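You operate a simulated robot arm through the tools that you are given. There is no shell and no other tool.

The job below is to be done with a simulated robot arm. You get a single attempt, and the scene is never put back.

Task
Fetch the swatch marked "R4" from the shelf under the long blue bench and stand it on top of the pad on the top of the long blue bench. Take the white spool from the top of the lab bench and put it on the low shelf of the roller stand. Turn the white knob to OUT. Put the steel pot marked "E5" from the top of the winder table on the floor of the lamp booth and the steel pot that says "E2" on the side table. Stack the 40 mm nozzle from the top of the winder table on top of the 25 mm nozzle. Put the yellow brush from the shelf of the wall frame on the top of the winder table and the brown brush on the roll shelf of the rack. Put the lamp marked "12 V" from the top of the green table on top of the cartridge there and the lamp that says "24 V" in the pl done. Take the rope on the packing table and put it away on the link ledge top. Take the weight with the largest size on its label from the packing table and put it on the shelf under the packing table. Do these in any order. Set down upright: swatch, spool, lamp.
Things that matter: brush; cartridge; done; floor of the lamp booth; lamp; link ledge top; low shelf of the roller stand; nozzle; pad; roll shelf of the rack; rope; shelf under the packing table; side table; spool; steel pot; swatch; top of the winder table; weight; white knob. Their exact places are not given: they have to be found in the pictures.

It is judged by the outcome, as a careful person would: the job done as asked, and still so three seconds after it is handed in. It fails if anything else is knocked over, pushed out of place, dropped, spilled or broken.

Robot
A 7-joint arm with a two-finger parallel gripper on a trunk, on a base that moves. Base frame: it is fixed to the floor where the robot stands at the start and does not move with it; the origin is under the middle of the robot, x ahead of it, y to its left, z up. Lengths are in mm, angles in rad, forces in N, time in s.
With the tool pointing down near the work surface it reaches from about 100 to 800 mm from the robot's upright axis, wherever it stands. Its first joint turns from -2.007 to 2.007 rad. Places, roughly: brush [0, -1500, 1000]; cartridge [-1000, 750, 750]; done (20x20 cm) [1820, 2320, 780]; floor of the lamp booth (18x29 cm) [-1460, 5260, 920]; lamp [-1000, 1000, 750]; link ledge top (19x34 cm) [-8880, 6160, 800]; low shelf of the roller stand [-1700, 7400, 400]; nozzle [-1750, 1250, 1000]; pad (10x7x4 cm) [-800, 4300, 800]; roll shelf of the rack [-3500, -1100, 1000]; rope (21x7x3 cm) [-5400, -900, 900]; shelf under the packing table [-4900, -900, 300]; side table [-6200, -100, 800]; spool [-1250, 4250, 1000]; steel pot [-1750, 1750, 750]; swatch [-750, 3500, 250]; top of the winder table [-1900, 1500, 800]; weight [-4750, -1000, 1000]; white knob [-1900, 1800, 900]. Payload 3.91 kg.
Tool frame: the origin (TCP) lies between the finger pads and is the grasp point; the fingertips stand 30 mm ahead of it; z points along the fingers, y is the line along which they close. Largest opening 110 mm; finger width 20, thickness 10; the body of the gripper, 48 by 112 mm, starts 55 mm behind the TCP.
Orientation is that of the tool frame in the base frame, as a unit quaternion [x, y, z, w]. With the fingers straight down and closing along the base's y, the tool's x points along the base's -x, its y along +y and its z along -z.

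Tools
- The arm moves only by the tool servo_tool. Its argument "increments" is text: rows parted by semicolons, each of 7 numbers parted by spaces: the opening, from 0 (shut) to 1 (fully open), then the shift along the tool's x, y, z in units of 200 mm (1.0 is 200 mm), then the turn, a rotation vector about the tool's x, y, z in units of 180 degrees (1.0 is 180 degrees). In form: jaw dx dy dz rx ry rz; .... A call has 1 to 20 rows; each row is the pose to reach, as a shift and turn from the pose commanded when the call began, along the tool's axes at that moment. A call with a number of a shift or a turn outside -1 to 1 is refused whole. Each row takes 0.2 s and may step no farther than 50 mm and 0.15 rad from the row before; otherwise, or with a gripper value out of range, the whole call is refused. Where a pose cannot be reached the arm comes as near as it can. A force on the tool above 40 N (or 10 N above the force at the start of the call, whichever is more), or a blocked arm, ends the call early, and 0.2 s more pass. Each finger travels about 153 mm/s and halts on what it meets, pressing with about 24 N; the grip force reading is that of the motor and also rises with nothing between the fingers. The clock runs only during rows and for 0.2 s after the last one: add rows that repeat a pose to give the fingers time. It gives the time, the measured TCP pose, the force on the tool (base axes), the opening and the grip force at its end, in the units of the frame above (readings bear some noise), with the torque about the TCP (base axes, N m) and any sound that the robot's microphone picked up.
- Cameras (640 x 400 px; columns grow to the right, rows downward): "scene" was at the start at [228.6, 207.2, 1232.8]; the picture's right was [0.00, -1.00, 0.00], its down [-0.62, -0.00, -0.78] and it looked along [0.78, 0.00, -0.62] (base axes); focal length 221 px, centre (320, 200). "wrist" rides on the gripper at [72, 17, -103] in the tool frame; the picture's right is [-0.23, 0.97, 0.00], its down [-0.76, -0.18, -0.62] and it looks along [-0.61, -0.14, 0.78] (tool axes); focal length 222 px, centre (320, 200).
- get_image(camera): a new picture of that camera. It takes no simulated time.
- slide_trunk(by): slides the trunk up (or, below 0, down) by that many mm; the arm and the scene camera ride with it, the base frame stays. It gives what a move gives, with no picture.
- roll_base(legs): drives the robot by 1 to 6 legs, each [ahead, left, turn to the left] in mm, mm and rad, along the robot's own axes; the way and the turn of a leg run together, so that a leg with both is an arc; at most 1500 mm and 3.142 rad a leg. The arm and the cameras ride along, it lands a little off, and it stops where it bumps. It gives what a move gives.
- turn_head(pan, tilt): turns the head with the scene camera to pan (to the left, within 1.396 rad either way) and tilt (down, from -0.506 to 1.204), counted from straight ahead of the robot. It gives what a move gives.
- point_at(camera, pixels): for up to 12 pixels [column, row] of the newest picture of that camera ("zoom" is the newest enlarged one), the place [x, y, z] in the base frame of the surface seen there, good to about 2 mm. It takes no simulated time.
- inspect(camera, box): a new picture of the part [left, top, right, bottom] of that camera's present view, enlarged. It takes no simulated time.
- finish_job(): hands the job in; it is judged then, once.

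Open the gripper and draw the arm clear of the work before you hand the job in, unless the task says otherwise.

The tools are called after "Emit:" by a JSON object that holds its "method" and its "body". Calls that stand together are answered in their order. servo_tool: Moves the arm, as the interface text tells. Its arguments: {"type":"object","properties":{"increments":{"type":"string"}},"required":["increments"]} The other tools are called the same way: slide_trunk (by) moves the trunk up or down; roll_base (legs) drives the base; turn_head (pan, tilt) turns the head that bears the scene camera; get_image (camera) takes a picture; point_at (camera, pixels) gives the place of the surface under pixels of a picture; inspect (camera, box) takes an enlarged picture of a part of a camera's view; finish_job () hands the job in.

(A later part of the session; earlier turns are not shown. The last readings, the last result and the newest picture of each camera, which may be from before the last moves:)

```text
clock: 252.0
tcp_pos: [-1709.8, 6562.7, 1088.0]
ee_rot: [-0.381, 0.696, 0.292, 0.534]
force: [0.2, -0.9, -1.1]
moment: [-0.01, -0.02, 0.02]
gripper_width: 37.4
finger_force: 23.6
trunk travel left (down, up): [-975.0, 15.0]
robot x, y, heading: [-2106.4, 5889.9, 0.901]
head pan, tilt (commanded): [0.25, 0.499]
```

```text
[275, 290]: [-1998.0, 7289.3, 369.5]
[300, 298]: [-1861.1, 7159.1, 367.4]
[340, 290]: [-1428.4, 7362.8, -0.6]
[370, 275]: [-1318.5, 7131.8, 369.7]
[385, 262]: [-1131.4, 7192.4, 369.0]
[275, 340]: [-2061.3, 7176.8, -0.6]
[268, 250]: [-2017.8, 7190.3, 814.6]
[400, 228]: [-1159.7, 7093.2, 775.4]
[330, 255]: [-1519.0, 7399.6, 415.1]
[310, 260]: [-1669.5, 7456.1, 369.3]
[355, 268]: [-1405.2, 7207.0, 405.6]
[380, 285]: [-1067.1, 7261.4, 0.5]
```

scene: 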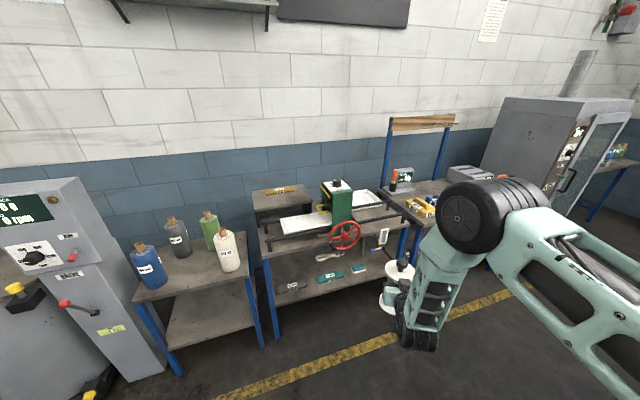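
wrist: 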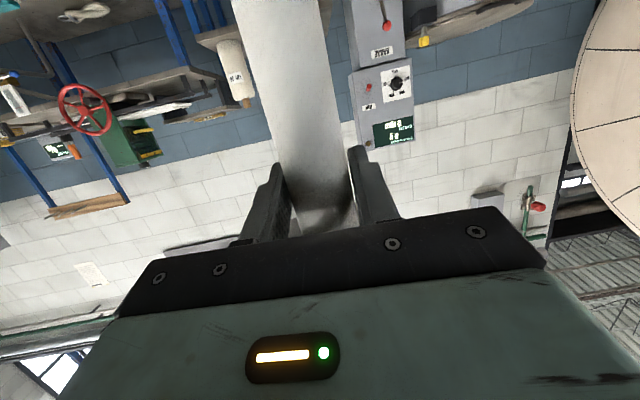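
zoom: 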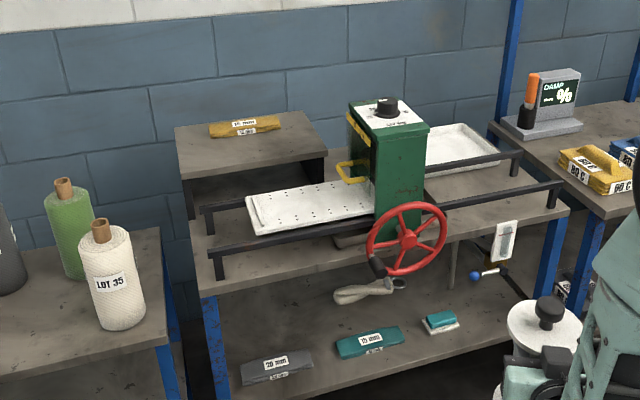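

The low shelf is at z≈370, table top edge at z≈815. The left-front part near (-1930,7290) looks free; I measure the grey "20 mm" item and surroundings.

Emit:
{"method": "inspect", "body": {"camera": "scene", "box": [255, 240, 385, 310]}}

Emit:
{"method": "point_at", "body": {"camera": "zoom", "pixels": [[105, 240], [120, 225], [260, 205], [265, 225], [130, 260], [100, 150], [60, 200], [70, 280], [150, 190], [200, 170], [560, 110], [250, 270]]}}

```text
4.92 times, centred on (320, 275) of scene
```

zoom: 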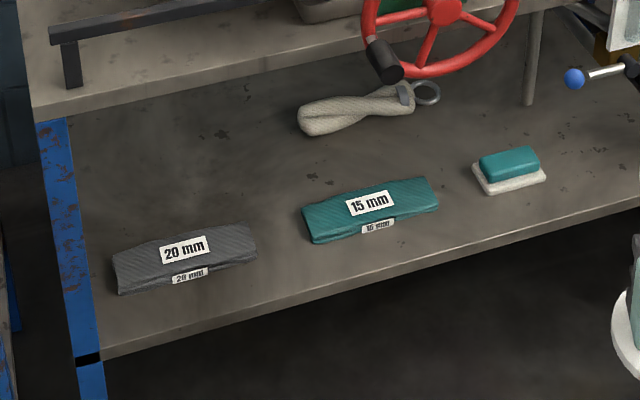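

```text
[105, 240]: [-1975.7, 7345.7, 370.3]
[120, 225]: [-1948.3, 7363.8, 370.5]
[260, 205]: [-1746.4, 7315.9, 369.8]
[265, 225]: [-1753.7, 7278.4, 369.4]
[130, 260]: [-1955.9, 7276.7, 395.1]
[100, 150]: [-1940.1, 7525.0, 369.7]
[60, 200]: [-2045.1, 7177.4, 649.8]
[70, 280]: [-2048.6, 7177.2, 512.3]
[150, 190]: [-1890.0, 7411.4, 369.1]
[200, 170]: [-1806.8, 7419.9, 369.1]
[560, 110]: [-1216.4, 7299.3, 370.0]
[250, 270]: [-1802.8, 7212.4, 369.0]
```

I measure the post, lever and the right-hand part of the shelf.

Emit:
{"method": "point_at", "body": {"camera": "zoom", "pixels": [[575, 77], [605, 70], [528, 95], [528, 40], [480, 180], [545, 175], [510, 195], [600, 190], [580, 140], [637, 90], [620, 120], [400, 70]]}}

```text
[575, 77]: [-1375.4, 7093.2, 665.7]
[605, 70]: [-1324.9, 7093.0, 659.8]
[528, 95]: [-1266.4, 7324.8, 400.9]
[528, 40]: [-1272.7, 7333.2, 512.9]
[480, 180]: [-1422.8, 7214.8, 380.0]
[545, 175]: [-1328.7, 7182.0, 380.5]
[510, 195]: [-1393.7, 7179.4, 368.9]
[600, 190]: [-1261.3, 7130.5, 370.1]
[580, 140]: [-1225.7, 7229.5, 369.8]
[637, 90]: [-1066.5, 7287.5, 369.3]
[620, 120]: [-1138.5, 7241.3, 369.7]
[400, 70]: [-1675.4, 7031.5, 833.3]
```

The right side of the shelf (x≈-1220) seems roomier but a lever hangs in front of it. I drive nearer, turned further right, to see it without the arm in the way.

Emit:
{"method": "roll_base", "body": {"legs": [[450, 0, 0], [0, 0, -0.35]]}}

Emit:
{"method": "turn_head", "body": {"pan": 0.6, "tilt": 0.6}}

Emit:
{"method": "get_image", "body": {"camera": "scene"}}

```text
clock: 255.8
tcp_pos: [-1221.5, 6740.8, 1088.2]
ee_rot: [-0.253, 0.752, 0.193, 0.577]
force: [0.1, 0.1, -1.2]
moment: [0.03, -0.02, 0.02]
gripper_width: 37.4
finger_force: 23.8
trunk travel left (down, up): [-975.0, 15.0]
robot x, y, heading: [-1825.7, 6243.4, 0.55]
head pan, tilt (commanded): [0.25, 0.499]
```

```text
clock: 256.7
tcp_pos: [-1222.7, 6740.5, 1088.0]
ee_rot: [-0.253, 0.753, 0.193, 0.576]
force: [-1.0, -0.1, -1.7]
moment: [-0.02, 0.01, -0.02]
gripper_width: 37.6
finger_force: 24.5
trunk travel left (down, up): [-975.0, 15.0]
robot x, y, heading: [-1825.9, 6245.3, 0.547]
head pan, tilt (commanded): [0.6, 0.6]
```

```text
taken
```

scene: 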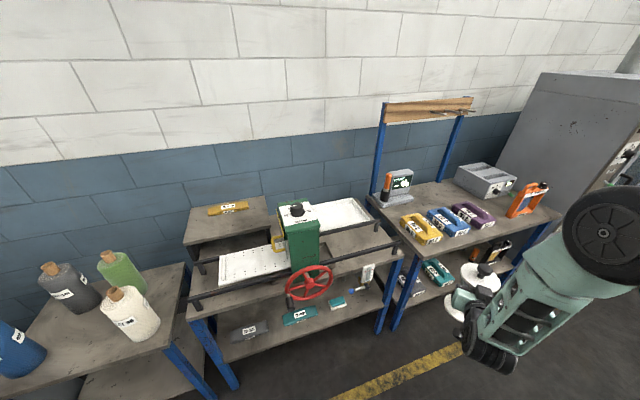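

Emit:
{"method": "inspect", "body": {"camera": "scene", "box": [270, 230, 420, 340]}}

Emit:
{"method": "point_at", "body": {"camera": "zoom", "pixels": [[330, 265], [350, 255], [395, 190], [420, 230], [425, 195], [500, 200], [450, 255], [510, 255], [470, 290], [480, 235], [370, 320], [290, 300]]}}

```text
3.64 times, centred on (345, 285) of scene
```

zoom: 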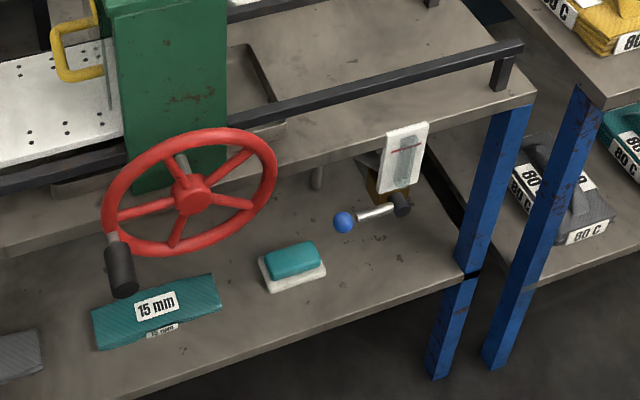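

```text
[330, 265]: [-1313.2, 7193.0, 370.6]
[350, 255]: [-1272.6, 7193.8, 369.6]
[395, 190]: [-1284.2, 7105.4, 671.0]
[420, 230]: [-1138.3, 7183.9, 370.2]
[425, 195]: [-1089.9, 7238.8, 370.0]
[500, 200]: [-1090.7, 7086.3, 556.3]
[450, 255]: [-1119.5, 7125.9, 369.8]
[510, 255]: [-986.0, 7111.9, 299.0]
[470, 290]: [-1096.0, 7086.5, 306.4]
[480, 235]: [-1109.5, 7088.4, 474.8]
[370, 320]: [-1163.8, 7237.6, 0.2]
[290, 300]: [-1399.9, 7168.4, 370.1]
```

There is a free area around (-1215,7200) between the teal block and the right leg. Before moving east I check the clearance to the lab bench end behind me.

Emit:
{"method": "turn_head", "body": {"pan": -1.1, "tilt": 0.6}}

Emit:
{"method": "get_image", "body": {"camera": "scene"}}

Emit:
{"method": "turn_head", "body": {"pan": -0.2, "tilt": 0.6}}

Emit:
{"method": "get_image", "body": {"camera": "scene"}}

```text
clock: 258.4
tcp_pos: [-1222.8, 6740.5, 1088.1]
ee_rot: [-0.253, 0.753, 0.193, 0.576]
force: [0.5, -0.5, -1.0]
moment: [0.02, 0.01, 0.0]
gripper_width: 37.5
finger_force: 23.4
trunk travel left (down, up): [-975.0, 15.0]
robot x, y, heading: [-1823.0, 6244.8, 0.549]
head pan, tilt (commanded): [-1.1, 0.6]
```

```text
taken
```

scene: 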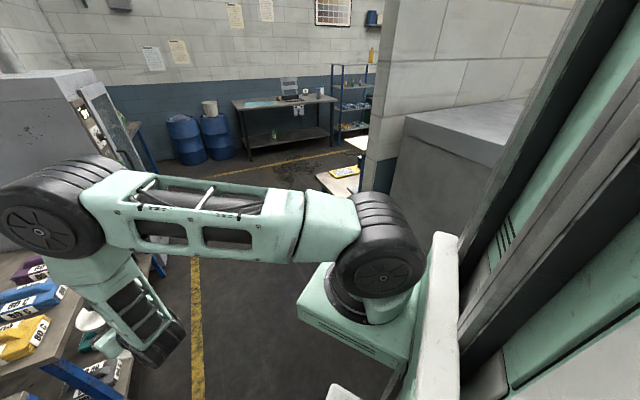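

```text
clock: 259.6
tcp_pos: [-1222.8, 6740.2, 1087.1]
ee_rot: [-0.252, 0.753, 0.193, 0.577]
force: [-0.4, -0.1, -1.7]
moment: [-0.03, -0.02, 0.0]
gripper_width: 37.4
finger_force: 23.3
trunk travel left (down, up): [-975.0, 15.0]
robot x, y, heading: [-1823.2, 6245.5, 0.55]
head pan, tilt (commanded): [-0.201, 0.6]
```

```text
taken
```

scene: 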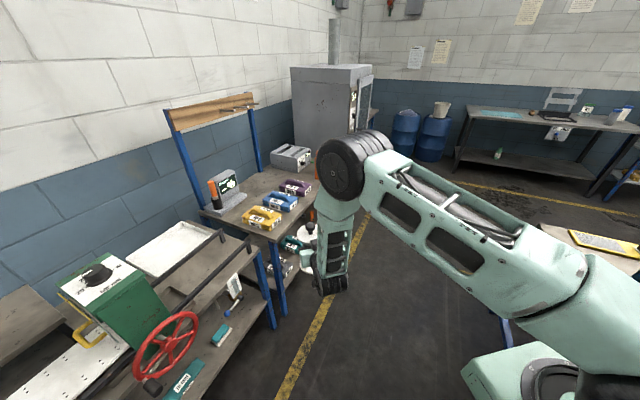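

I measure the wall end and the east table from the right-hand view.

Emit:
{"method": "turn_head", "body": {"pan": -1.1, "tilt": 0.6}}

Emit:
{"method": "get_image", "body": {"camera": "scene"}}

Emit:
{"method": "point_at", "body": {"camera": "scene", "pixels": [[380, 110], [370, 175], [395, 100], [420, 130], [395, 165], [320, 178], [360, 145], [345, 170], [330, 250], [350, 230]]}}

```text
clock: 260.8
tcp_pos: [-1222.0, 6739.7, 1086.9]
ee_rot: [-0.252, 0.753, 0.192, 0.577]
force: [0.2, -0.5, -0.8]
moment: [0.01, 0.0, -0.02]
gripper_width: 37.3
finger_force: 24.0
trunk travel left (down, up): [-975.0, 15.0]
robot x, y, heading: [-1824.5, 6245.5, 0.551]
head pan, tilt (commanded): [-1.1, 0.6]
```

```text
taken
```

scene: 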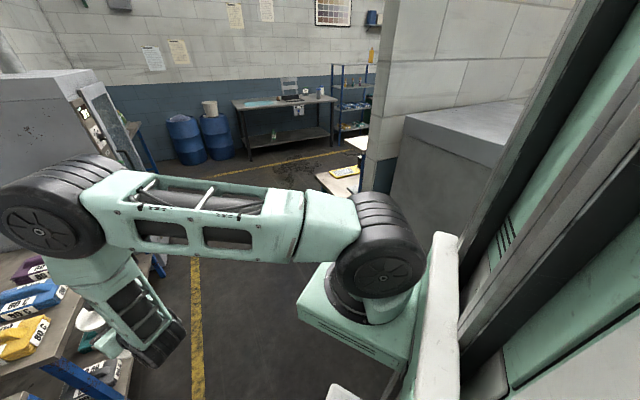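

```text
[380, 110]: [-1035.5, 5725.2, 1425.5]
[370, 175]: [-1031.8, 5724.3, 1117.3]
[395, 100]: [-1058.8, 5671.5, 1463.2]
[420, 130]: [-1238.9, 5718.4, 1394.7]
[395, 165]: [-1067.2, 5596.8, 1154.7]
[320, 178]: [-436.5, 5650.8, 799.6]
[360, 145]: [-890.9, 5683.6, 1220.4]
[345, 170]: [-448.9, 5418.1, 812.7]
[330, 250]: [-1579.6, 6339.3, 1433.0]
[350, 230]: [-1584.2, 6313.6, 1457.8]
```

The wall ends at y≈5725, so there's room. I move to about (-1282,6171) and turn left to face the stand's right part.

Emit:
{"method": "roll_base", "body": {"legs": [[427, -345, 0], [0, 0, 0.828]]}}

Emit:
{"method": "turn_head", "body": {"pan": 0.2, "tilt": 0.7}}

Emit:
{"method": "get_image", "body": {"camera": "scene"}}

Emit:
{"method": "get_image", "body": {"camera": "wrist"}}

```text
clock: 266.1
tcp_pos: [-1237.3, 6952.0, 1087.9]
ee_rot: [-0.532, 0.589, 0.407, 0.451]
force: [0.2, -0.1, -0.8]
moment: [0.01, 0.02, 0.01]
gripper_width: 37.1
finger_force: 23.8
trunk travel left (down, up): [-975.0, 15.0]
robot x, y, heading: [-1284.9, 6174.4, 1.371]
head pan, tilt (commanded): [-1.1, 0.6]
```

```text
clock: 267.6
tcp_pos: [-1237.2, 6951.8, 1088.4]
ee_rot: [-0.532, 0.589, 0.407, 0.452]
force: [-0.9, -0.2, -0.9]
moment: [0.0, 0.0, -0.03]
gripper_width: 37.5
finger_force: 24.6
trunk travel left (down, up): [-975.0, 15.0]
robot x, y, heading: [-1281.1, 6172.8, 1.372]
head pan, tilt (commanded): [0.201, 0.7]
```

```text
taken
```

scene: 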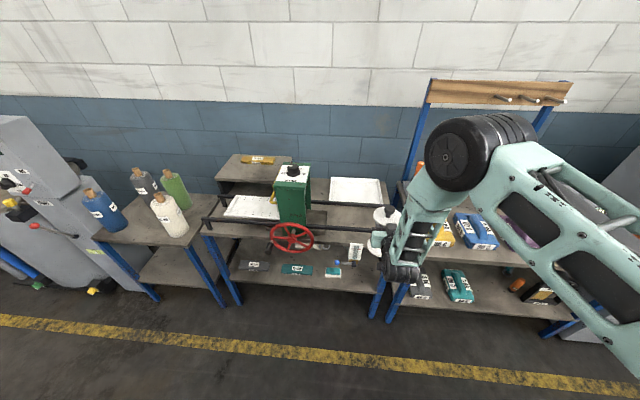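

```text
taken
```

wrist: 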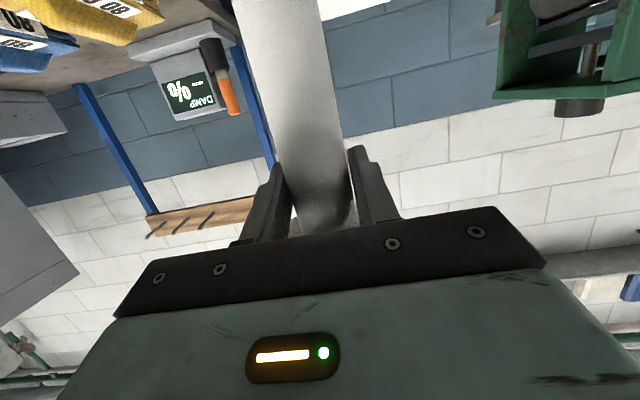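

I lower the trunk 560 mm so that the spool comes to shelf height in front of the stand.

Emit:
{"method": "slide_trunk", "body": {"by": -560}}

Emit:
{"method": "get_image", "body": {"camera": "wrist"}}

Emit:
{"method": "get_image", "body": {"camera": "scene"}}

```text
refused: -560 is not a number from -400 to 400
```

```text
taken
```

wrist: 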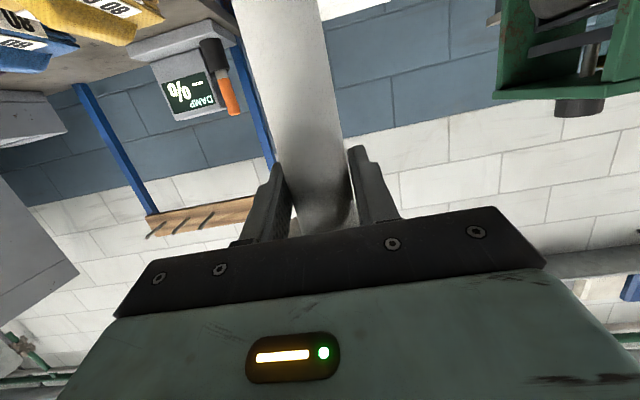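

```text
taken
```

scene: 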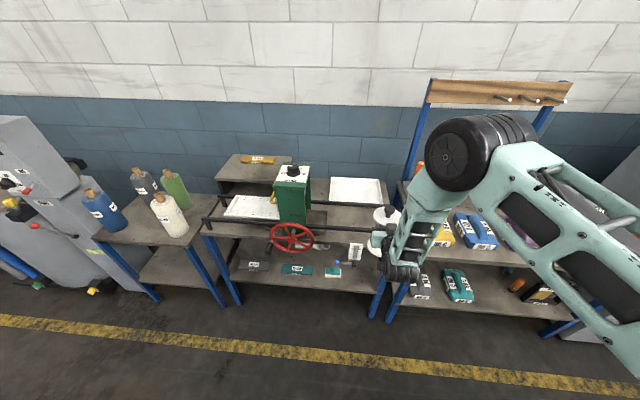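

The slide is limited to 400 mm per call, so I lower in two steps.

Emit:
{"method": "slide_trunk", "body": {"by": -400}}

Emit:
{"method": "slide_trunk", "body": {"by": -155}}

Emit:
{"method": "get_image", "body": {"camera": "wrist"}}

Emit:
{"method": "get_image", "body": {"camera": "scene"}}

```text
clock: 271.4
tcp_pos: [-1237.5, 6952.7, 687.1]
ee_rot: [-0.533, 0.588, 0.408, 0.451]
force: [-0.1, 0.5, -0.6]
moment: [0.02, 0.03, 0.0]
gripper_width: 37.2
finger_force: 24.2
trunk travel left (down, up): [-575.0, 415.0]
robot x, y, heading: [-1288.3, 6177.0, 1.371]
head pan, tilt (commanded): [0.201, 0.7]
```

```text
clock: 273.2
tcp_pos: [-1237.6, 6951.6, 532.3]
ee_rot: [-0.533, 0.589, 0.407, 0.451]
force: [-0.2, 1.2, -0.6]
moment: [0.0, 0.01, -0.01]
gripper_width: 37.4
finger_force: 24.1
trunk travel left (down, up): [-420.0, 570.0]
robot x, y, heading: [-1283.6, 6176.2, 1.366]
head pan, tilt (commanded): [0.201, 0.7]
```

```text
taken
```

wrist: 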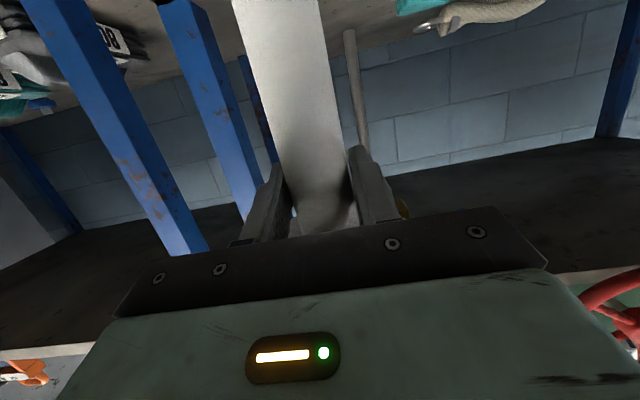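

```text
taken
```

scene: 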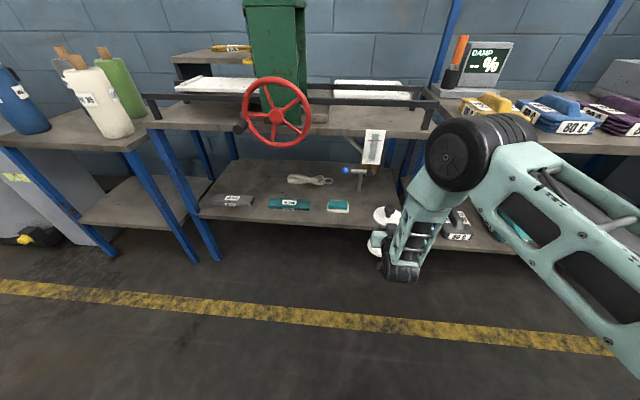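

I measure the elbow position and the front edge of the stand before driving in.

Emit:
{"method": "point_at", "body": {"camera": "scene", "pixels": [[447, 158], [480, 130], [430, 195], [415, 240], [400, 275], [428, 118], [375, 145], [345, 170], [355, 180], [410, 130], [380, 215], [372, 248]]}}

```text
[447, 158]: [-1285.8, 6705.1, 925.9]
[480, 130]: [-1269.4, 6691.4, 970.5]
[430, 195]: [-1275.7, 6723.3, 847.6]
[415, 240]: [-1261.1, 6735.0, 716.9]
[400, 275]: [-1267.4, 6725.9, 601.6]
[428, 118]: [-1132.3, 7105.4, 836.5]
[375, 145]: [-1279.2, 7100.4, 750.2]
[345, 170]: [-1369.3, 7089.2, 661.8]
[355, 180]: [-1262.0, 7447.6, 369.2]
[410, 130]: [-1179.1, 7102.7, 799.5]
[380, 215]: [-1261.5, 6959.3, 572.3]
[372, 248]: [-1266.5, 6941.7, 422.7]
```

Forearm and elbow will stay about 60 mm in front of the table edge. I drive ahead 249, left 25.

Emit:
{"method": "roll_base", "body": {"legs": [[247, 25, 0]]}}

Emit:
{"method": "get_image", "body": {"camera": "wrist"}}

Emit:
{"method": "get_image", "body": {"camera": "scene"}}

```text
clock: 275.0
tcp_pos: [-1214.0, 7199.1, 532.2]
ee_rot: [-0.533, 0.588, 0.408, 0.451]
force: [-0.5, 0.6, -0.8]
moment: [0.0, 0.01, 0.03]
gripper_width: 37.0
finger_force: 24.3
trunk travel left (down, up): [-420.0, 570.0]
robot x, y, heading: [-1263.1, 6420.0, 1.376]
head pan, tilt (commanded): [0.201, 0.7]
```

```text
taken
```

wrist: 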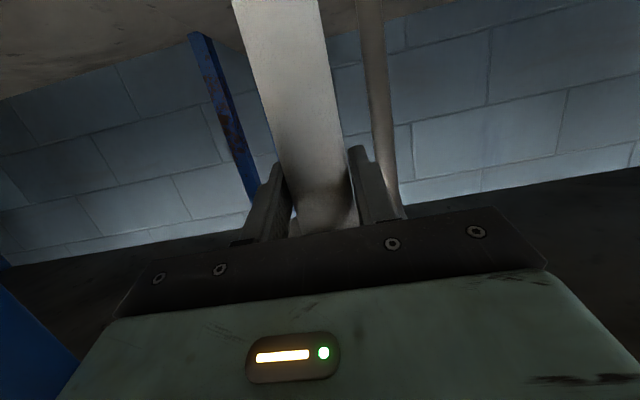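

```text
taken
```

scene: 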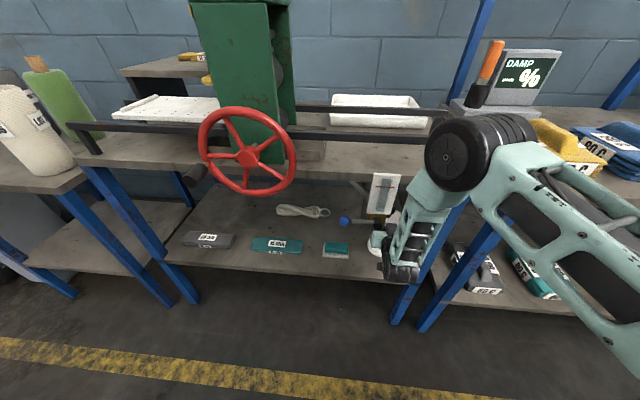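

The spool is over the free spot. I lower 40 mm, then finely to contact.

Emit:
{"method": "servo_tool", "body": {"increments": "0 0.045 0 0.0122 0 0 0; 0 0.09 0 0.0243 0 0 0; 0 0.135 0 0.0365 0 0 0; 0 0.17 0 0.046 0 0 0; 0 0.188 0 0.0508 0 0 0; 0 0.198 0 0.0535 0 0 0; 0 0.203 0 0.0549 0 0 0"}}

Emit:
{"method": "inspect", "body": {"camera": "scene", "box": [330, 180, 430, 270]}}

```text
clock: 276.6
tcp_pos: [-1215.5, 7198.7, 490.9]
ee_rot: [-0.533, 0.588, 0.408, 0.451]
force: [-0.2, -0.1, -1.8]
moment: [-0.04, 0.01, 0.01]
gripper_width: 37.1
finger_force: 24.2
trunk travel left (down, up): [-420.0, 570.0]
robot x, y, heading: [-1258.3, 6420.3, 1.374]
head pan, tilt (commanded): [0.201, 0.7]
```

```text
4.44 times, centred on (380, 225) of scene
```

zoom: 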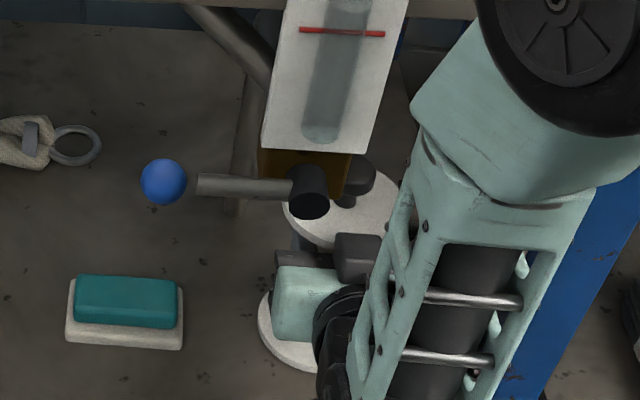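

Nearly down; I lower 2–3 mm more and read the force.

Emit:
{"method": "servo_tool", "body": {"increments": "0 0.005 0 0.0014 0 0 0; 0 0.0097 0 0.0026 0 0 0; 0 0.0121 0 0.0033 0 0 0"}}

```text
clock: 277.4
tcp_pos: [-1215.2, 7199.4, 488.2]
ee_rot: [-0.533, 0.589, 0.407, 0.45]
force: [-0.7, 0.8, -1.0]
moment: [-0.02, 0.01, -0.01]
gripper_width: 37.4
finger_force: 24.1
trunk travel left (down, up): [-420.0, 570.0]
robot x, y, heading: [-1263.9, 6420.3, 1.376]
head pan, tilt (commanded): [0.201, 0.7]
```

Emit:
{"method": "servo_tool", "body": {"increments": "0 0.0036 0 0.001 0 0 0; 0 0.0072 0 0.002 0 0 0"}}

```text
clock: 278.0
tcp_pos: [-1215.0, 7198.0, 487.4]
ee_rot: [-0.533, 0.588, 0.409, 0.451]
force: [1.3, -2.2, 7.8]
moment: [-0.31, 0.23, 0.09]
gripper_width: 37.1
finger_force: 24.4
trunk travel left (down, up): [-420.0, 570.0]
robot x, y, heading: [-1262.3, 6421.1, 1.377]
head pan, tilt (commanded): [0.201, 0.7]
```

Contact (7.8 N). I relax half a mm, open the fingers and withdraw straight back along the approach direction.

Emit:
{"method": "servo_tool", "body": {"increments": "0 -0.0015 0 0 0 0 0; 0.38 -0.0015 0 0 0 0 0; 0.5 -0.0015 0 0 0 0 0; 0.65 -0.0015 0 0 0 0 0; 0.65 -0.0015 0 0 0 0 0"}}

Emit:
{"method": "servo_tool", "body": {"increments": "0.65 0.01 0 -0.04 0 0 0; 0.65 0.03 0 -0.1 0 0 0; 0.65 0.05 0 -0.19 0 0 0; 0.65 0.08 0 -0.3 0 0 0; 0.65 0.11 0 -0.42 0 0 0; 0.65 0.14 0 -0.54 0 0 0"}}

Emit:
{"method": "get_image", "body": {"camera": "wrist"}}

Emit:
{"method": "get_image", "body": {"camera": "scene"}}

```text
clock: 279.2
tcp_pos: [-1215.8, 7198.0, 486.2]
ee_rot: [-0.533, 0.589, 0.407, 0.451]
force: [0.3, 0.1, -0.4]
moment: [0.0, 0.01, 0.02]
gripper_width: 71.7
finger_force: 0.0
trunk travel left (down, up): [-420.0, 570.0]
robot x, y, heading: [-1258.8, 6421.5, 1.375]
head pan, tilt (commanded): [0.201, 0.7]
```

```text
clock: 280.6
tcp_pos: [-1227.0, 7087.0, 488.3]
ee_rot: [-0.533, 0.588, 0.408, 0.451]
force: [0.4, -0.3, -0.5]
moment: [0.02, 0.0, -0.02]
gripper_width: 71.6
finger_force: 0.1
trunk travel left (down, up): [-420.0, 570.0]
robot x, y, heading: [-1263.5, 6422.2, 1.372]
head pan, tilt (commanded): [0.201, 0.7]
```

```text
taken
```

wrist: 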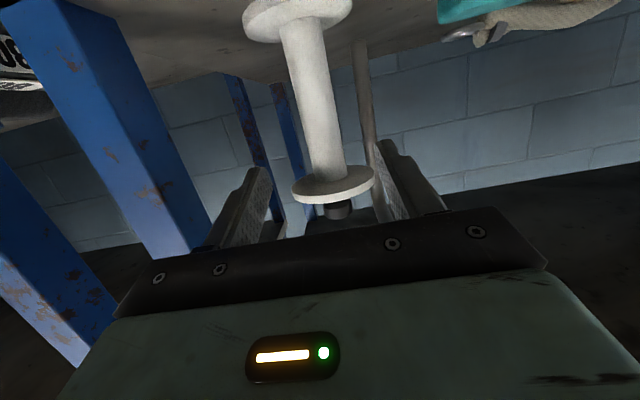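

```text
taken
```

scene: 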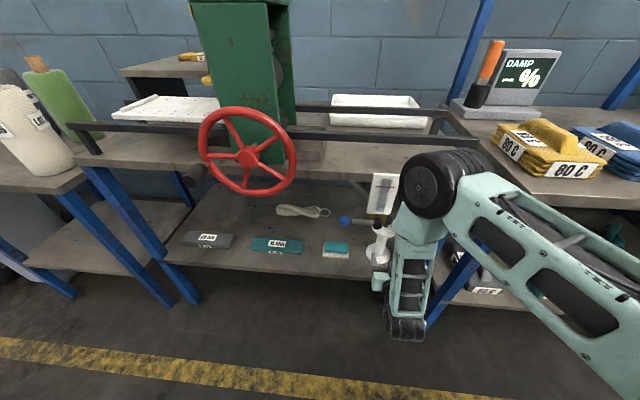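

The spool stands upright on the low shelf. I back out, raise the trunk a bit and turn east to go around to the long blue bench.

Emit:
{"method": "roll_base", "body": {"legs": [[-330, 0, 0], [0, 0, -1.47]]}}

Emit:
{"method": "slide_trunk", "body": {"by": 300}}

Emit:
{"method": "turn_head", "body": {"pan": 0.0, "tilt": 0.4}}

Emit:
{"method": "get_image", "body": {"camera": "scene"}}

```text
clock: 283.4
tcp_pos: [-1252.1, 6764.7, 487.8]
ee_rot: [-0.518, 0.601, 0.397, 0.461]
force: [0.5, -0.4, 0.0]
moment: [0.02, 0.03, 0.01]
gripper_width: 71.5
finger_force: 0.1
trunk travel left (down, up): [-420.0, 570.0]
robot x, y, heading: [-1318.5, 6103.6, 1.328]
head pan, tilt (commanded): [0.201, 0.7]
stopped in leg 2: the robot was blocked; the commanded pose is now the measured one
```

```text
clock: 286.4
tcp_pos: [-1251.7, 6765.6, 788.3]
ee_rot: [-0.519, 0.601, 0.397, 0.46]
force: [-1.4, -0.2, 0.7]
moment: [0.01, -0.02, -0.01]
gripper_width: 71.7
finger_force: 0.0
trunk travel left (down, up): [-720.0, 270.0]
robot x, y, heading: [-1319.5, 6097.6, 1.33]
head pan, tilt (commanded): [0.201, 0.7]
```

```text
clock: 287.2
tcp_pos: [-1252.4, 6765.2, 788.9]
ee_rot: [-0.519, 0.601, 0.397, 0.46]
force: [0.1, -0.7, -0.1]
moment: [0.04, 0.0, 0.0]
gripper_width: 71.3
finger_force: 0.0
trunk travel left (down, up): [-720.0, 270.0]
robot x, y, heading: [-1322.0, 6099.8, 1.322]
head pan, tilt (commanded): [0.0, 0.4]
```

```text
taken
```

scene: 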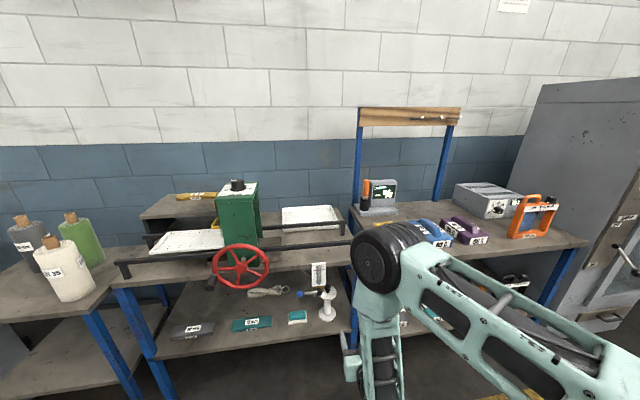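

The rear corner touched the bench end. I move forward 130 and then turn right.

Emit:
{"method": "roll_base", "body": {"legs": [[140, 0, 0], [0, 0, -1.42]]}}

Emit:
{"method": "get_image", "body": {"camera": "scene"}}

```text
clock: 292.1
tcp_pos: [-617.6, 6272.9, 787.6]
ee_rot: [-0.003, 0.794, 0.002, 0.608]
force: [0.7, 0.3, -0.8]
moment: [0.02, -0.05, 0.0]
gripper_width: 71.7
finger_force: 0.1
trunk travel left (down, up): [-720.0, 270.0]
robot x, y, heading: [-1288.9, 6237.6, -0.088]
head pan, tilt (commanded): [0.0, 0.4]
```

```text
taken
```

scene: 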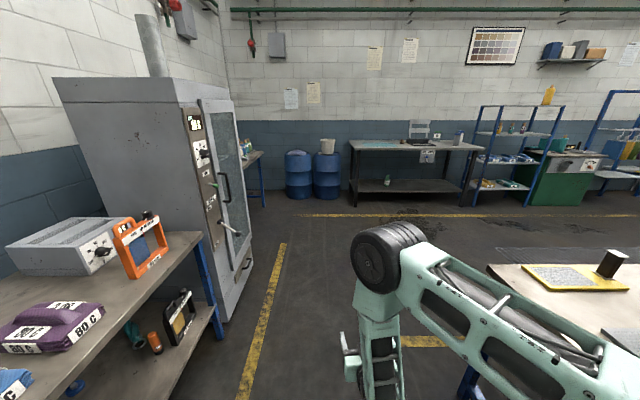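

The way east is open. I drive ahead 1450 along the aisle.

Emit:
{"method": "roll_base", "body": {"legs": [[1450, 0, 0], [0, 0, -1.48]]}}

Emit:
{"method": "turn_head", "body": {"pan": -0.6, "tilt": 0.4}}

Emit:
{"method": "get_image", "body": {"camera": "scene"}}

```text
clock: 302.8
tcp_pos: [253.9, 5435.1, 787.3]
ee_rot: [0.533, 0.589, -0.408, 0.451]
force: [0.2, -0.3, -1.3]
moment: [0.01, -0.02, 0.03]
gripper_width: 71.5
finger_force: 0.0
trunk travel left (down, up): [-720.0, 270.0]
robot x, y, heading: [154.7, 6094.2, -1.568]
head pan, tilt (commanded): [0.0, 0.4]
```

```text
clock: 303.8
tcp_pos: [254.5, 5434.8, 787.8]
ee_rot: [0.533, 0.589, -0.408, 0.451]
force: [-0.3, -0.2, -0.1]
moment: [-0.01, -0.01, -0.02]
gripper_width: 71.5
finger_force: 0.0
trunk travel left (down, up): [-720.0, 270.0]
robot x, y, heading: [154.4, 6096.6, -1.57]
head pan, tilt (commanded): [-0.6, 0.4]
```

```text
taken
```

scene: 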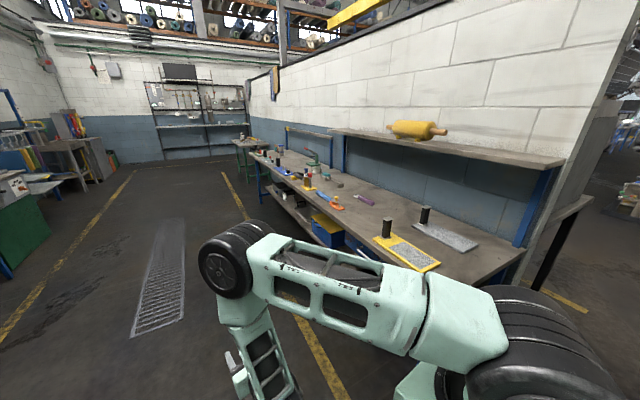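

The long blue bench runs along the right. I drive south along the aisle and turn to face it.

Emit:
{"method": "roll_base", "body": {"legs": [[1100, 0, 0], [1100, 0, 0], [0, 0, -1.67]]}}

Emit:
{"method": "turn_head", "body": {"pan": 0.0, "tilt": 0.45}}

Emit:
{"method": "get_image", "body": {"camera": "scene"}}

```text
clock: 318.0
tcp_pos: [-497.3, 3720.1, 788.6]
ee_rot: [0.792, 0.083, -0.6, 0.075]
force: [10.5, -7.2, 6.2]
moment: [0.24, 0.28, -0.11]
gripper_width: 67.2
finger_force: 0.1
trunk travel left (down, up): [-720.0, 270.0]
robot x, y, heading: [143.5, 3893.8, -3.047]
head pan, tilt (commanded): [-0.6, 0.4]
stopped in leg 3: the force on the tool passed its limit at 64 N (the readings are from after the stop); the commanded pose is now the measured one
```

```text
clock: 319.0
tcp_pos: [-498.2, 3722.1, 788.1]
ee_rot: [0.792, 0.083, -0.6, 0.074]
force: [18.2, -10.3, 7.9]
moment: [0.25, 0.31, -0.2]
gripper_width: 64.0
finger_force: 0.1
trunk travel left (down, up): [-720.0, 270.0]
robot x, y, heading: [141.5, 3892.3, -3.055]
head pan, tilt (commanded): [0.0, 0.45]
```

```text
taken
```

scene: 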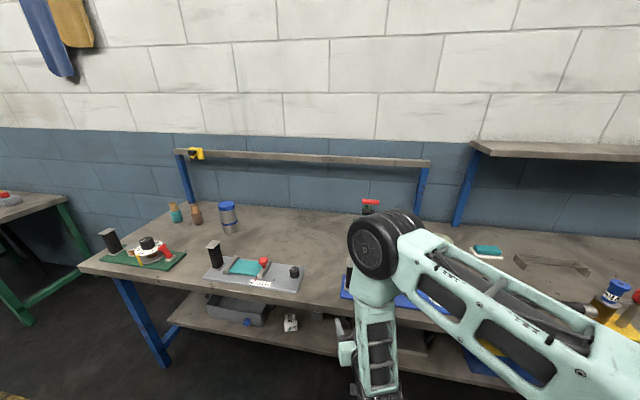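

The gripper touched something at (-497,3720,788) — likely the bench edge. I look with the wrist camera before moving off.

Emit:
{"method": "get_image", "body": {"camera": "wrist"}}

Emit:
{"method": "inspect", "body": {"camera": "scene", "box": [300, 190, 460, 400]}}

```text
taken
```

wrist: 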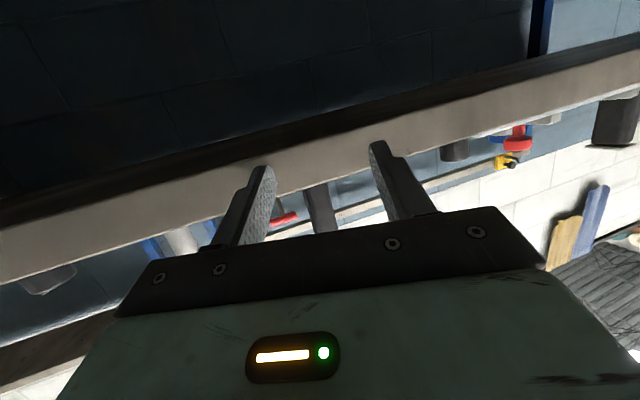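

```text
1.90 times, centred on (380, 295) of scene
```

zoom: 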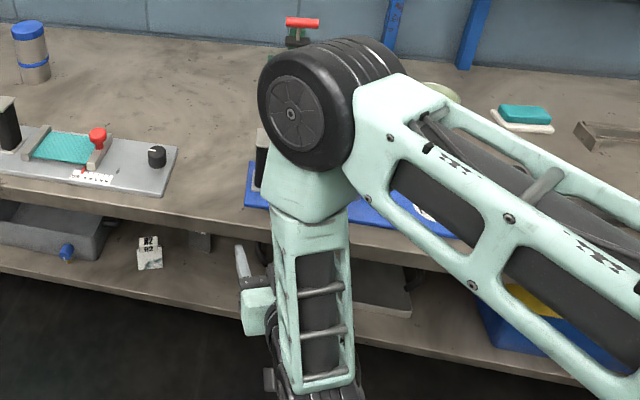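

Only the bench's front edge was touched; nothing moved on it. I back away 200 and raise the arm, then look at the bench and its lower shelf.

Emit:
{"method": "roll_base", "body": {"legs": [[-250, 0, 0]]}}

Emit:
{"method": "turn_head", "body": {"pan": 0.0, "tilt": 0.55}}

Emit:
{"method": "get_image", "body": {"camera": "scene"}}

Emit:
{"method": "get_image", "body": {"camera": "wrist"}}

```text
clock: 320.8
tcp_pos: [-250.9, 3745.5, 786.4]
ee_rot: [0.792, 0.082, -0.6, 0.073]
force: [-0.8, -0.8, -0.5]
moment: [0.02, 0.02, 0.01]
gripper_width: 71.5
finger_force: 0.0
trunk travel left (down, up): [-720.0, 270.0]
robot x, y, heading: [391.2, 3915.1, -3.051]
head pan, tilt (commanded): [0.0, 0.45]
```

```text
clock: 321.5
tcp_pos: [-250.7, 3746.4, 786.1]
ee_rot: [0.792, 0.082, -0.601, 0.073]
force: [-0.5, -0.4, 0.3]
moment: [0.02, 0.02, 0.0]
gripper_width: 71.6
finger_force: 0.0
trunk travel left (down, up): [-720.0, 270.0]
robot x, y, heading: [392.3, 3917.2, -3.047]
head pan, tilt (commanded): [0.0, 0.55]
```

```text
taken
```

scene: 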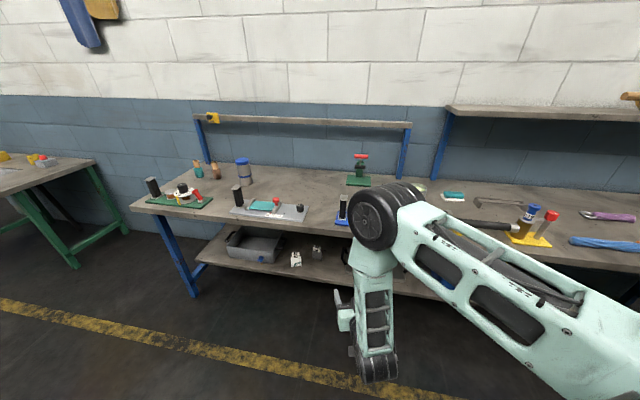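

```text
taken
```

wrist: 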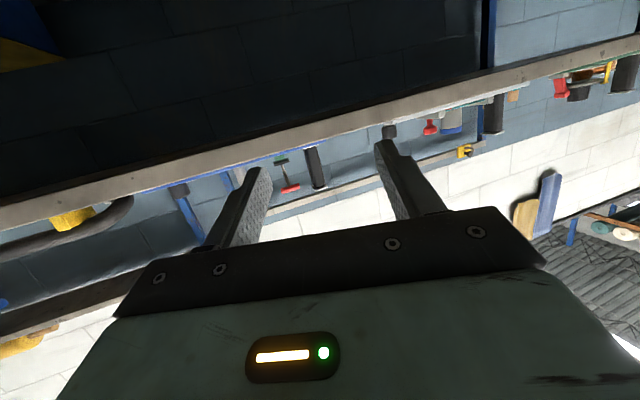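

I enlarge the lower shelf around (300,250) to find the swatch R4, and the bench top for the pad.

Emit:
{"method": "inspect", "body": {"camera": "scene", "box": [215, 220, 345, 280]}}

Emit:
{"method": "inspect", "body": {"camera": "scene", "box": [320, 150, 560, 260]}}

```text
4.92 times, centred on (280, 250) of scene
```

zoom: 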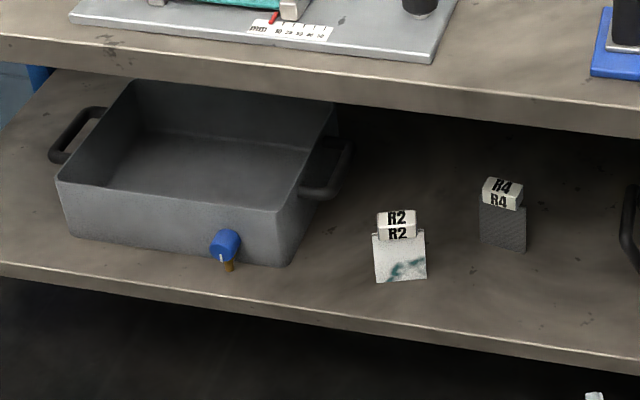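

```text
2.67 times, centred on (440, 205) of scene
```

zoom: 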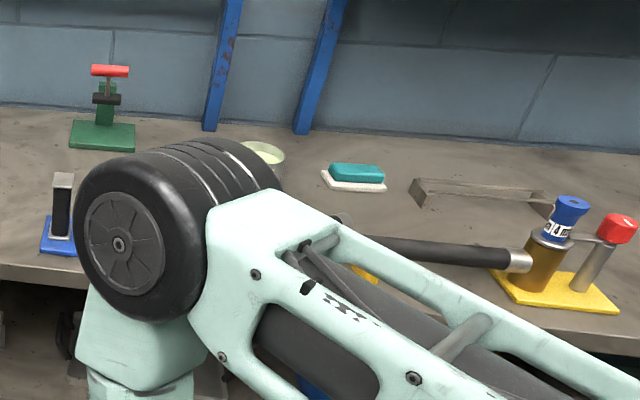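

The R4 swatch stands on the lower shelf and the teal pad on the bench top. I measure both.

Emit:
{"method": "point_at", "body": {"camera": "zoom", "pixels": [[355, 168], [332, 168], [383, 172], [331, 180], [384, 184], [357, 176], [323, 182], [355, 190], [386, 190], [300, 200], [400, 220], [265, 150]]}}

Emit:
{"method": "inspect", "body": {"camera": "scene", "box": [285, 235, 350, 280]}}

Emit:
{"method": "point_at", "body": {"camera": "zoom", "pixels": [[280, 60], [270, 90], [350, 110], [265, 120], [355, 140], [310, 160], [275, 170], [355, 190], [310, 75], [100, 230], [200, 280], [450, 250]]}}

```text
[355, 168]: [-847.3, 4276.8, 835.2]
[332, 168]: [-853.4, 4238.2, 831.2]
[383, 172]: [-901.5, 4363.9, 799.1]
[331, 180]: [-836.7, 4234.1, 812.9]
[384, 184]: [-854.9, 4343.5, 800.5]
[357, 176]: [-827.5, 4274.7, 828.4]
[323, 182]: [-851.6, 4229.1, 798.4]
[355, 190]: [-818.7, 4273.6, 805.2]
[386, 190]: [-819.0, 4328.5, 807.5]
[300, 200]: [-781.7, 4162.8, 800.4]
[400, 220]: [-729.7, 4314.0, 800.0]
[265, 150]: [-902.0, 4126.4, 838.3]
```

```text
8.89 times, centred on (318, 258) of scene
```

zoom: 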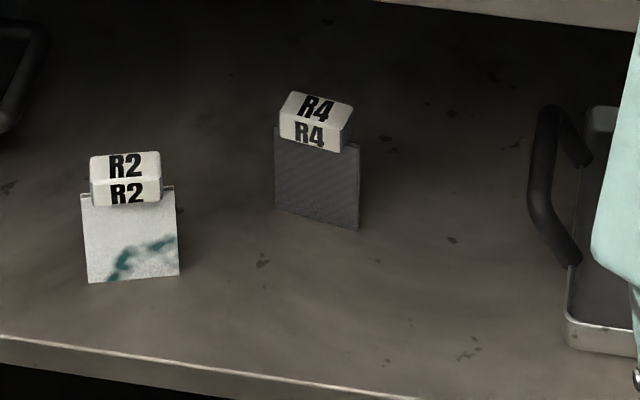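

```text
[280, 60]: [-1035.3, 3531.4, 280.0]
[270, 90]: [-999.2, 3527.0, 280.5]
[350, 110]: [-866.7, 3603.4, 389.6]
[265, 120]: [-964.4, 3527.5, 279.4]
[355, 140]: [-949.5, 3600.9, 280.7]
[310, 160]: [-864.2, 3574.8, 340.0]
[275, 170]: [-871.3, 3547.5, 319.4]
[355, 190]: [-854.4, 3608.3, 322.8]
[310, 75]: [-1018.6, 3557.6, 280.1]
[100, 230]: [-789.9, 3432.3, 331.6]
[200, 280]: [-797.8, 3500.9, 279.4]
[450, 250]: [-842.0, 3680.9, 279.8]
```

I measure the R4 cap block and its outline in detail.

Emit:
{"method": "point_at", "body": {"camera": "zoom", "pixels": [[295, 100], [345, 110], [318, 108], [285, 128], [340, 143], [310, 132], [280, 205], [355, 222], [277, 140], [357, 150], [318, 215], [290, 96]]}}

```text
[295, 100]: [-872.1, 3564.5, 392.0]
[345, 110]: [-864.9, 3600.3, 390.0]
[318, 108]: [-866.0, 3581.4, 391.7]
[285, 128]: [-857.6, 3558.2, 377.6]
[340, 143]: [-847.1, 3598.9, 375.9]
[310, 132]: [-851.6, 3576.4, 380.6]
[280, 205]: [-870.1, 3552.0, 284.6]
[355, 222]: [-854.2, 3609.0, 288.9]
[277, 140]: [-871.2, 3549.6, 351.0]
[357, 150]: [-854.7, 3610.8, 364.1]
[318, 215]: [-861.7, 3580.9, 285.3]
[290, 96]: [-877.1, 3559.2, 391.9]
```

R4: board about 64 mm wide, cap (≈25×45 mm) centred near (-863,3580,379), yawed about 15°. I measure the lower shelf's front edge and bench edge.

Emit:
{"method": "point_at", "body": {"camera": "scene", "pixels": [[290, 268], [285, 272], [280, 276], [300, 276], [320, 275], [300, 225], [320, 228], [260, 262], [330, 285], [297, 262]]}}

```text
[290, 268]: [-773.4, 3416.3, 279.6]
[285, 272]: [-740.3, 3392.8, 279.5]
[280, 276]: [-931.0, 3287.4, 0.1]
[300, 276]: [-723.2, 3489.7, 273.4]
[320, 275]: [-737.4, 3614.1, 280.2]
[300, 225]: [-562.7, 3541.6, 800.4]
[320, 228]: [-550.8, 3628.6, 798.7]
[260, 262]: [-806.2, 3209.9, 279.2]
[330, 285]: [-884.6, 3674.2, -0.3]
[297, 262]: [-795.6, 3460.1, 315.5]
```

The bench top overhangs the lower shelf, so I need a low, flat arm. Here in the open I lower the trunk, then raise the arm relative to it and make the tool nearly horizontal.

Emit:
{"method": "slide_trunk", "body": {"by": -400}}

Emit:
{"method": "servo_tool", "body": {"increments": "0.6 -0.19 0 -0.052 0 -0.01 0; 0.6 -0.38 0 -0.104 0 -0.02 0; 0.6 -0.57 0 -0.156 0 -0.03 0; 0.6 -0.76 0 -0.208 0 -0.04 0; 0.6 -0.9655 0 -0.261 0 -0.0556 0; 0.6 -0.9655 0 -0.261 0 -0.0556 0"}}

Emit:
{"method": "slide_trunk", "body": {"by": -250}}

Emit:
{"method": "get_image", "body": {"camera": "scene"}}

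```text
clock: 325.3
tcp_pos: [-251.0, 3746.1, 387.3]
ee_rot: [0.792, 0.082, -0.6, 0.073]
force: [-0.1, -0.7, 0.2]
moment: [-0.02, 0.0, 0.02]
gripper_width: 71.4
finger_force: 0.1
trunk travel left (down, up): [-320.0, 670.0]
robot x, y, heading: [389.6, 3917.6, -3.054]
head pan, tilt (commanded): [0.0, 0.55]
```

```text
clock: 326.7
tcp_pos: [-253.2, 3748.4, 587.1]
ee_rot: [0.737, 0.075, -0.667, 0.08]
force: [-1.4, -0.2, 0.5]
moment: [-0.01, -0.02, -0.01]
gripper_width: 65.7
finger_force: 0.0
trunk travel left (down, up): [-320.0, 670.0]
robot x, y, heading: [394.2, 3915.7, -3.051]
head pan, tilt (commanded): [0.0, 0.55]
```

```text
clock: 329.3
tcp_pos: [-251.9, 3750.2, 337.8]
ee_rot: [0.737, 0.075, -0.667, 0.08]
force: [-0.8, -0.2, 0.4]
moment: [-0.05, -0.02, -0.02]
gripper_width: 66.1
finger_force: 0.0
trunk travel left (down, up): [-70.0, 920.0]
robot x, y, heading: [391.8, 3916.2, -3.052]
head pan, tilt (commanded): [0.0, 0.55]
```

```text
taken
```

scene: 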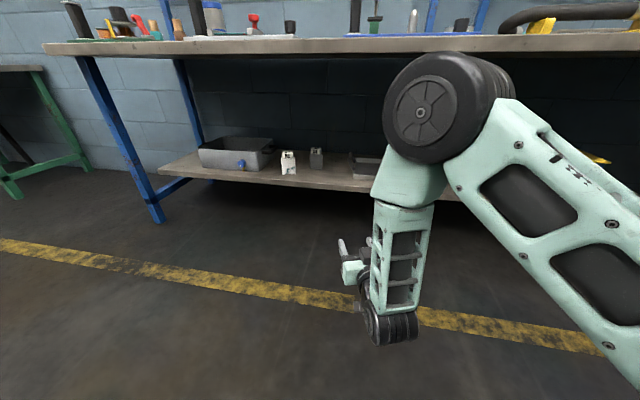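

Now the camera looks under the bench, with R2 at (288,160) and R4 at (316,158). I measure the elbow and the swatches.

Emit:
{"method": "point_at", "body": {"camera": "scene", "pixels": [[421, 112], [405, 200], [390, 330], [440, 60], [317, 156], [310, 158], [323, 158], [317, 150], [288, 155], [297, 160], [360, 165], [320, 42]]}}

Emit:
{"method": "inspect", "body": {"camera": "scene", "box": [270, 135, 370, 195]}}

```text
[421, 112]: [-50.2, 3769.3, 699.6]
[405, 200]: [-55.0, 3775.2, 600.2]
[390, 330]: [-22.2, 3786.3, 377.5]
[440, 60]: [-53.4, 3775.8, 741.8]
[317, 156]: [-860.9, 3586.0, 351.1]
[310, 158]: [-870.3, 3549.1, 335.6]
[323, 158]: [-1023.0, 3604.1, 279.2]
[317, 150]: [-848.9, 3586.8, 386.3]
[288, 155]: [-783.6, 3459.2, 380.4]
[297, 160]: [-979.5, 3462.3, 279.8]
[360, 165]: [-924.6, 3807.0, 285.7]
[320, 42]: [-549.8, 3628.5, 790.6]
```

```text
6.40 times, centred on (320, 165) of scene
```

zoom: 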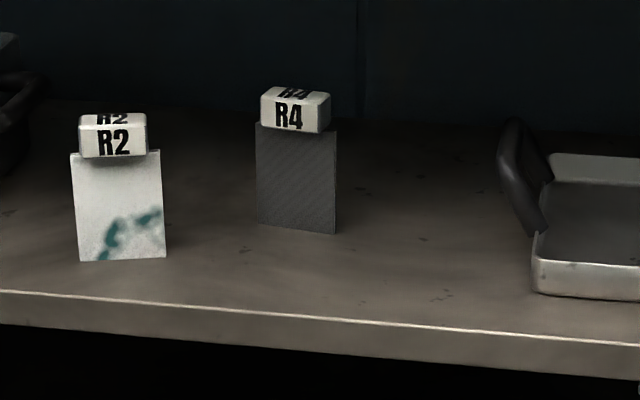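

I check the bench leg's position before driving.

Emit:
{"method": "point_at", "body": {"camera": "scene", "pixels": [[155, 215], [90, 80], [130, 150], [175, 190], [200, 130], [45, 46], [165, 172], [400, 196]]}}

```text
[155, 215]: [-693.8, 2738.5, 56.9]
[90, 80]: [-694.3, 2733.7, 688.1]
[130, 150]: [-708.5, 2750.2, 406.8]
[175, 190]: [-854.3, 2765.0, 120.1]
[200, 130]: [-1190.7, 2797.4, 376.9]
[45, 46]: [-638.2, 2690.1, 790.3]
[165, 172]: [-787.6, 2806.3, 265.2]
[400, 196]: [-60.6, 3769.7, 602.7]
```

The leg is far off at y≈2738. I drive to about (91,3330) and turn right 0.457 toward R4.

Emit:
{"method": "roll_base", "body": {"legs": [[352, 557, 0], [0, 0, -0.457]]}}

Emit:
{"method": "get_image", "body": {"camera": "scene"}}

Emit:
{"method": "get_image", "body": {"camera": "wrist"}}

```text
clock: 334.3
tcp_pos: [-560.4, 3465.1, 337.4]
ee_rot: [0.734, -0.095, -0.668, -0.075]
force: [0.4, 0.1, -0.3]
moment: [-0.01, 0.01, -0.01]
gripper_width: 65.9
finger_force: 0.2
trunk travel left (down, up): [-70.0, 920.0]
robot x, y, heading: [91.0, 3328.2, 2.764]
head pan, tilt (commanded): [0.0, 0.55]
```

```text
taken
```

scene: 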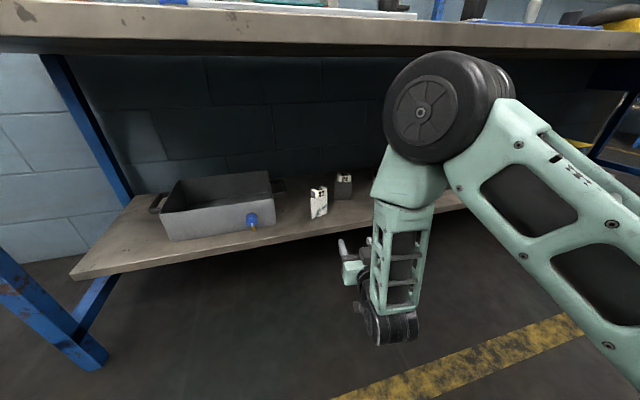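

```text
taken
```

wrist: 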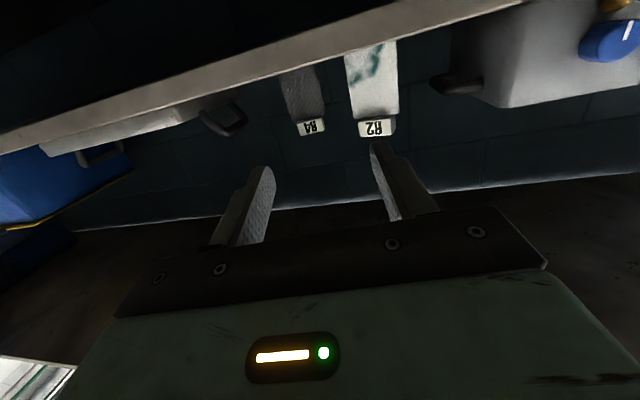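

I take a closer look at R4 with the wrist camera and measure the cap.

Emit:
{"method": "inspect", "body": {"camera": "wrist", "box": [260, 50, 420, 150]}}

Emit:
{"method": "point_at", "body": {"camera": "zoom", "pixels": [[160, 290], [255, 290], [208, 310], [165, 330], [250, 325], [210, 335], [115, 250], [255, 200], [90, 110], [215, 80], [350, 280], [440, 330]]}}

```text
4.00 times, centred on (340, 100) of wrist
```

zoom: 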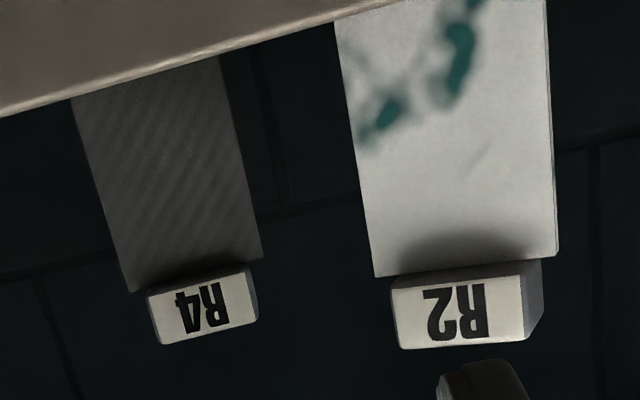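

```text
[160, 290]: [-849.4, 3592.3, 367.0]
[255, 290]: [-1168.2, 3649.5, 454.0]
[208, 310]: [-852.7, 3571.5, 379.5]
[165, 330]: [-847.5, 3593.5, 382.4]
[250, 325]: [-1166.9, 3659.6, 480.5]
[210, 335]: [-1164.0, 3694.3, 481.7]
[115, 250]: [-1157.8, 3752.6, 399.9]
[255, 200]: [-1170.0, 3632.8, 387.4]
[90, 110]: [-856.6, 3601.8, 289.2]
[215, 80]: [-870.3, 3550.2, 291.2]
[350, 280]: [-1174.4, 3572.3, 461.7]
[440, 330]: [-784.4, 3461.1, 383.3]
```

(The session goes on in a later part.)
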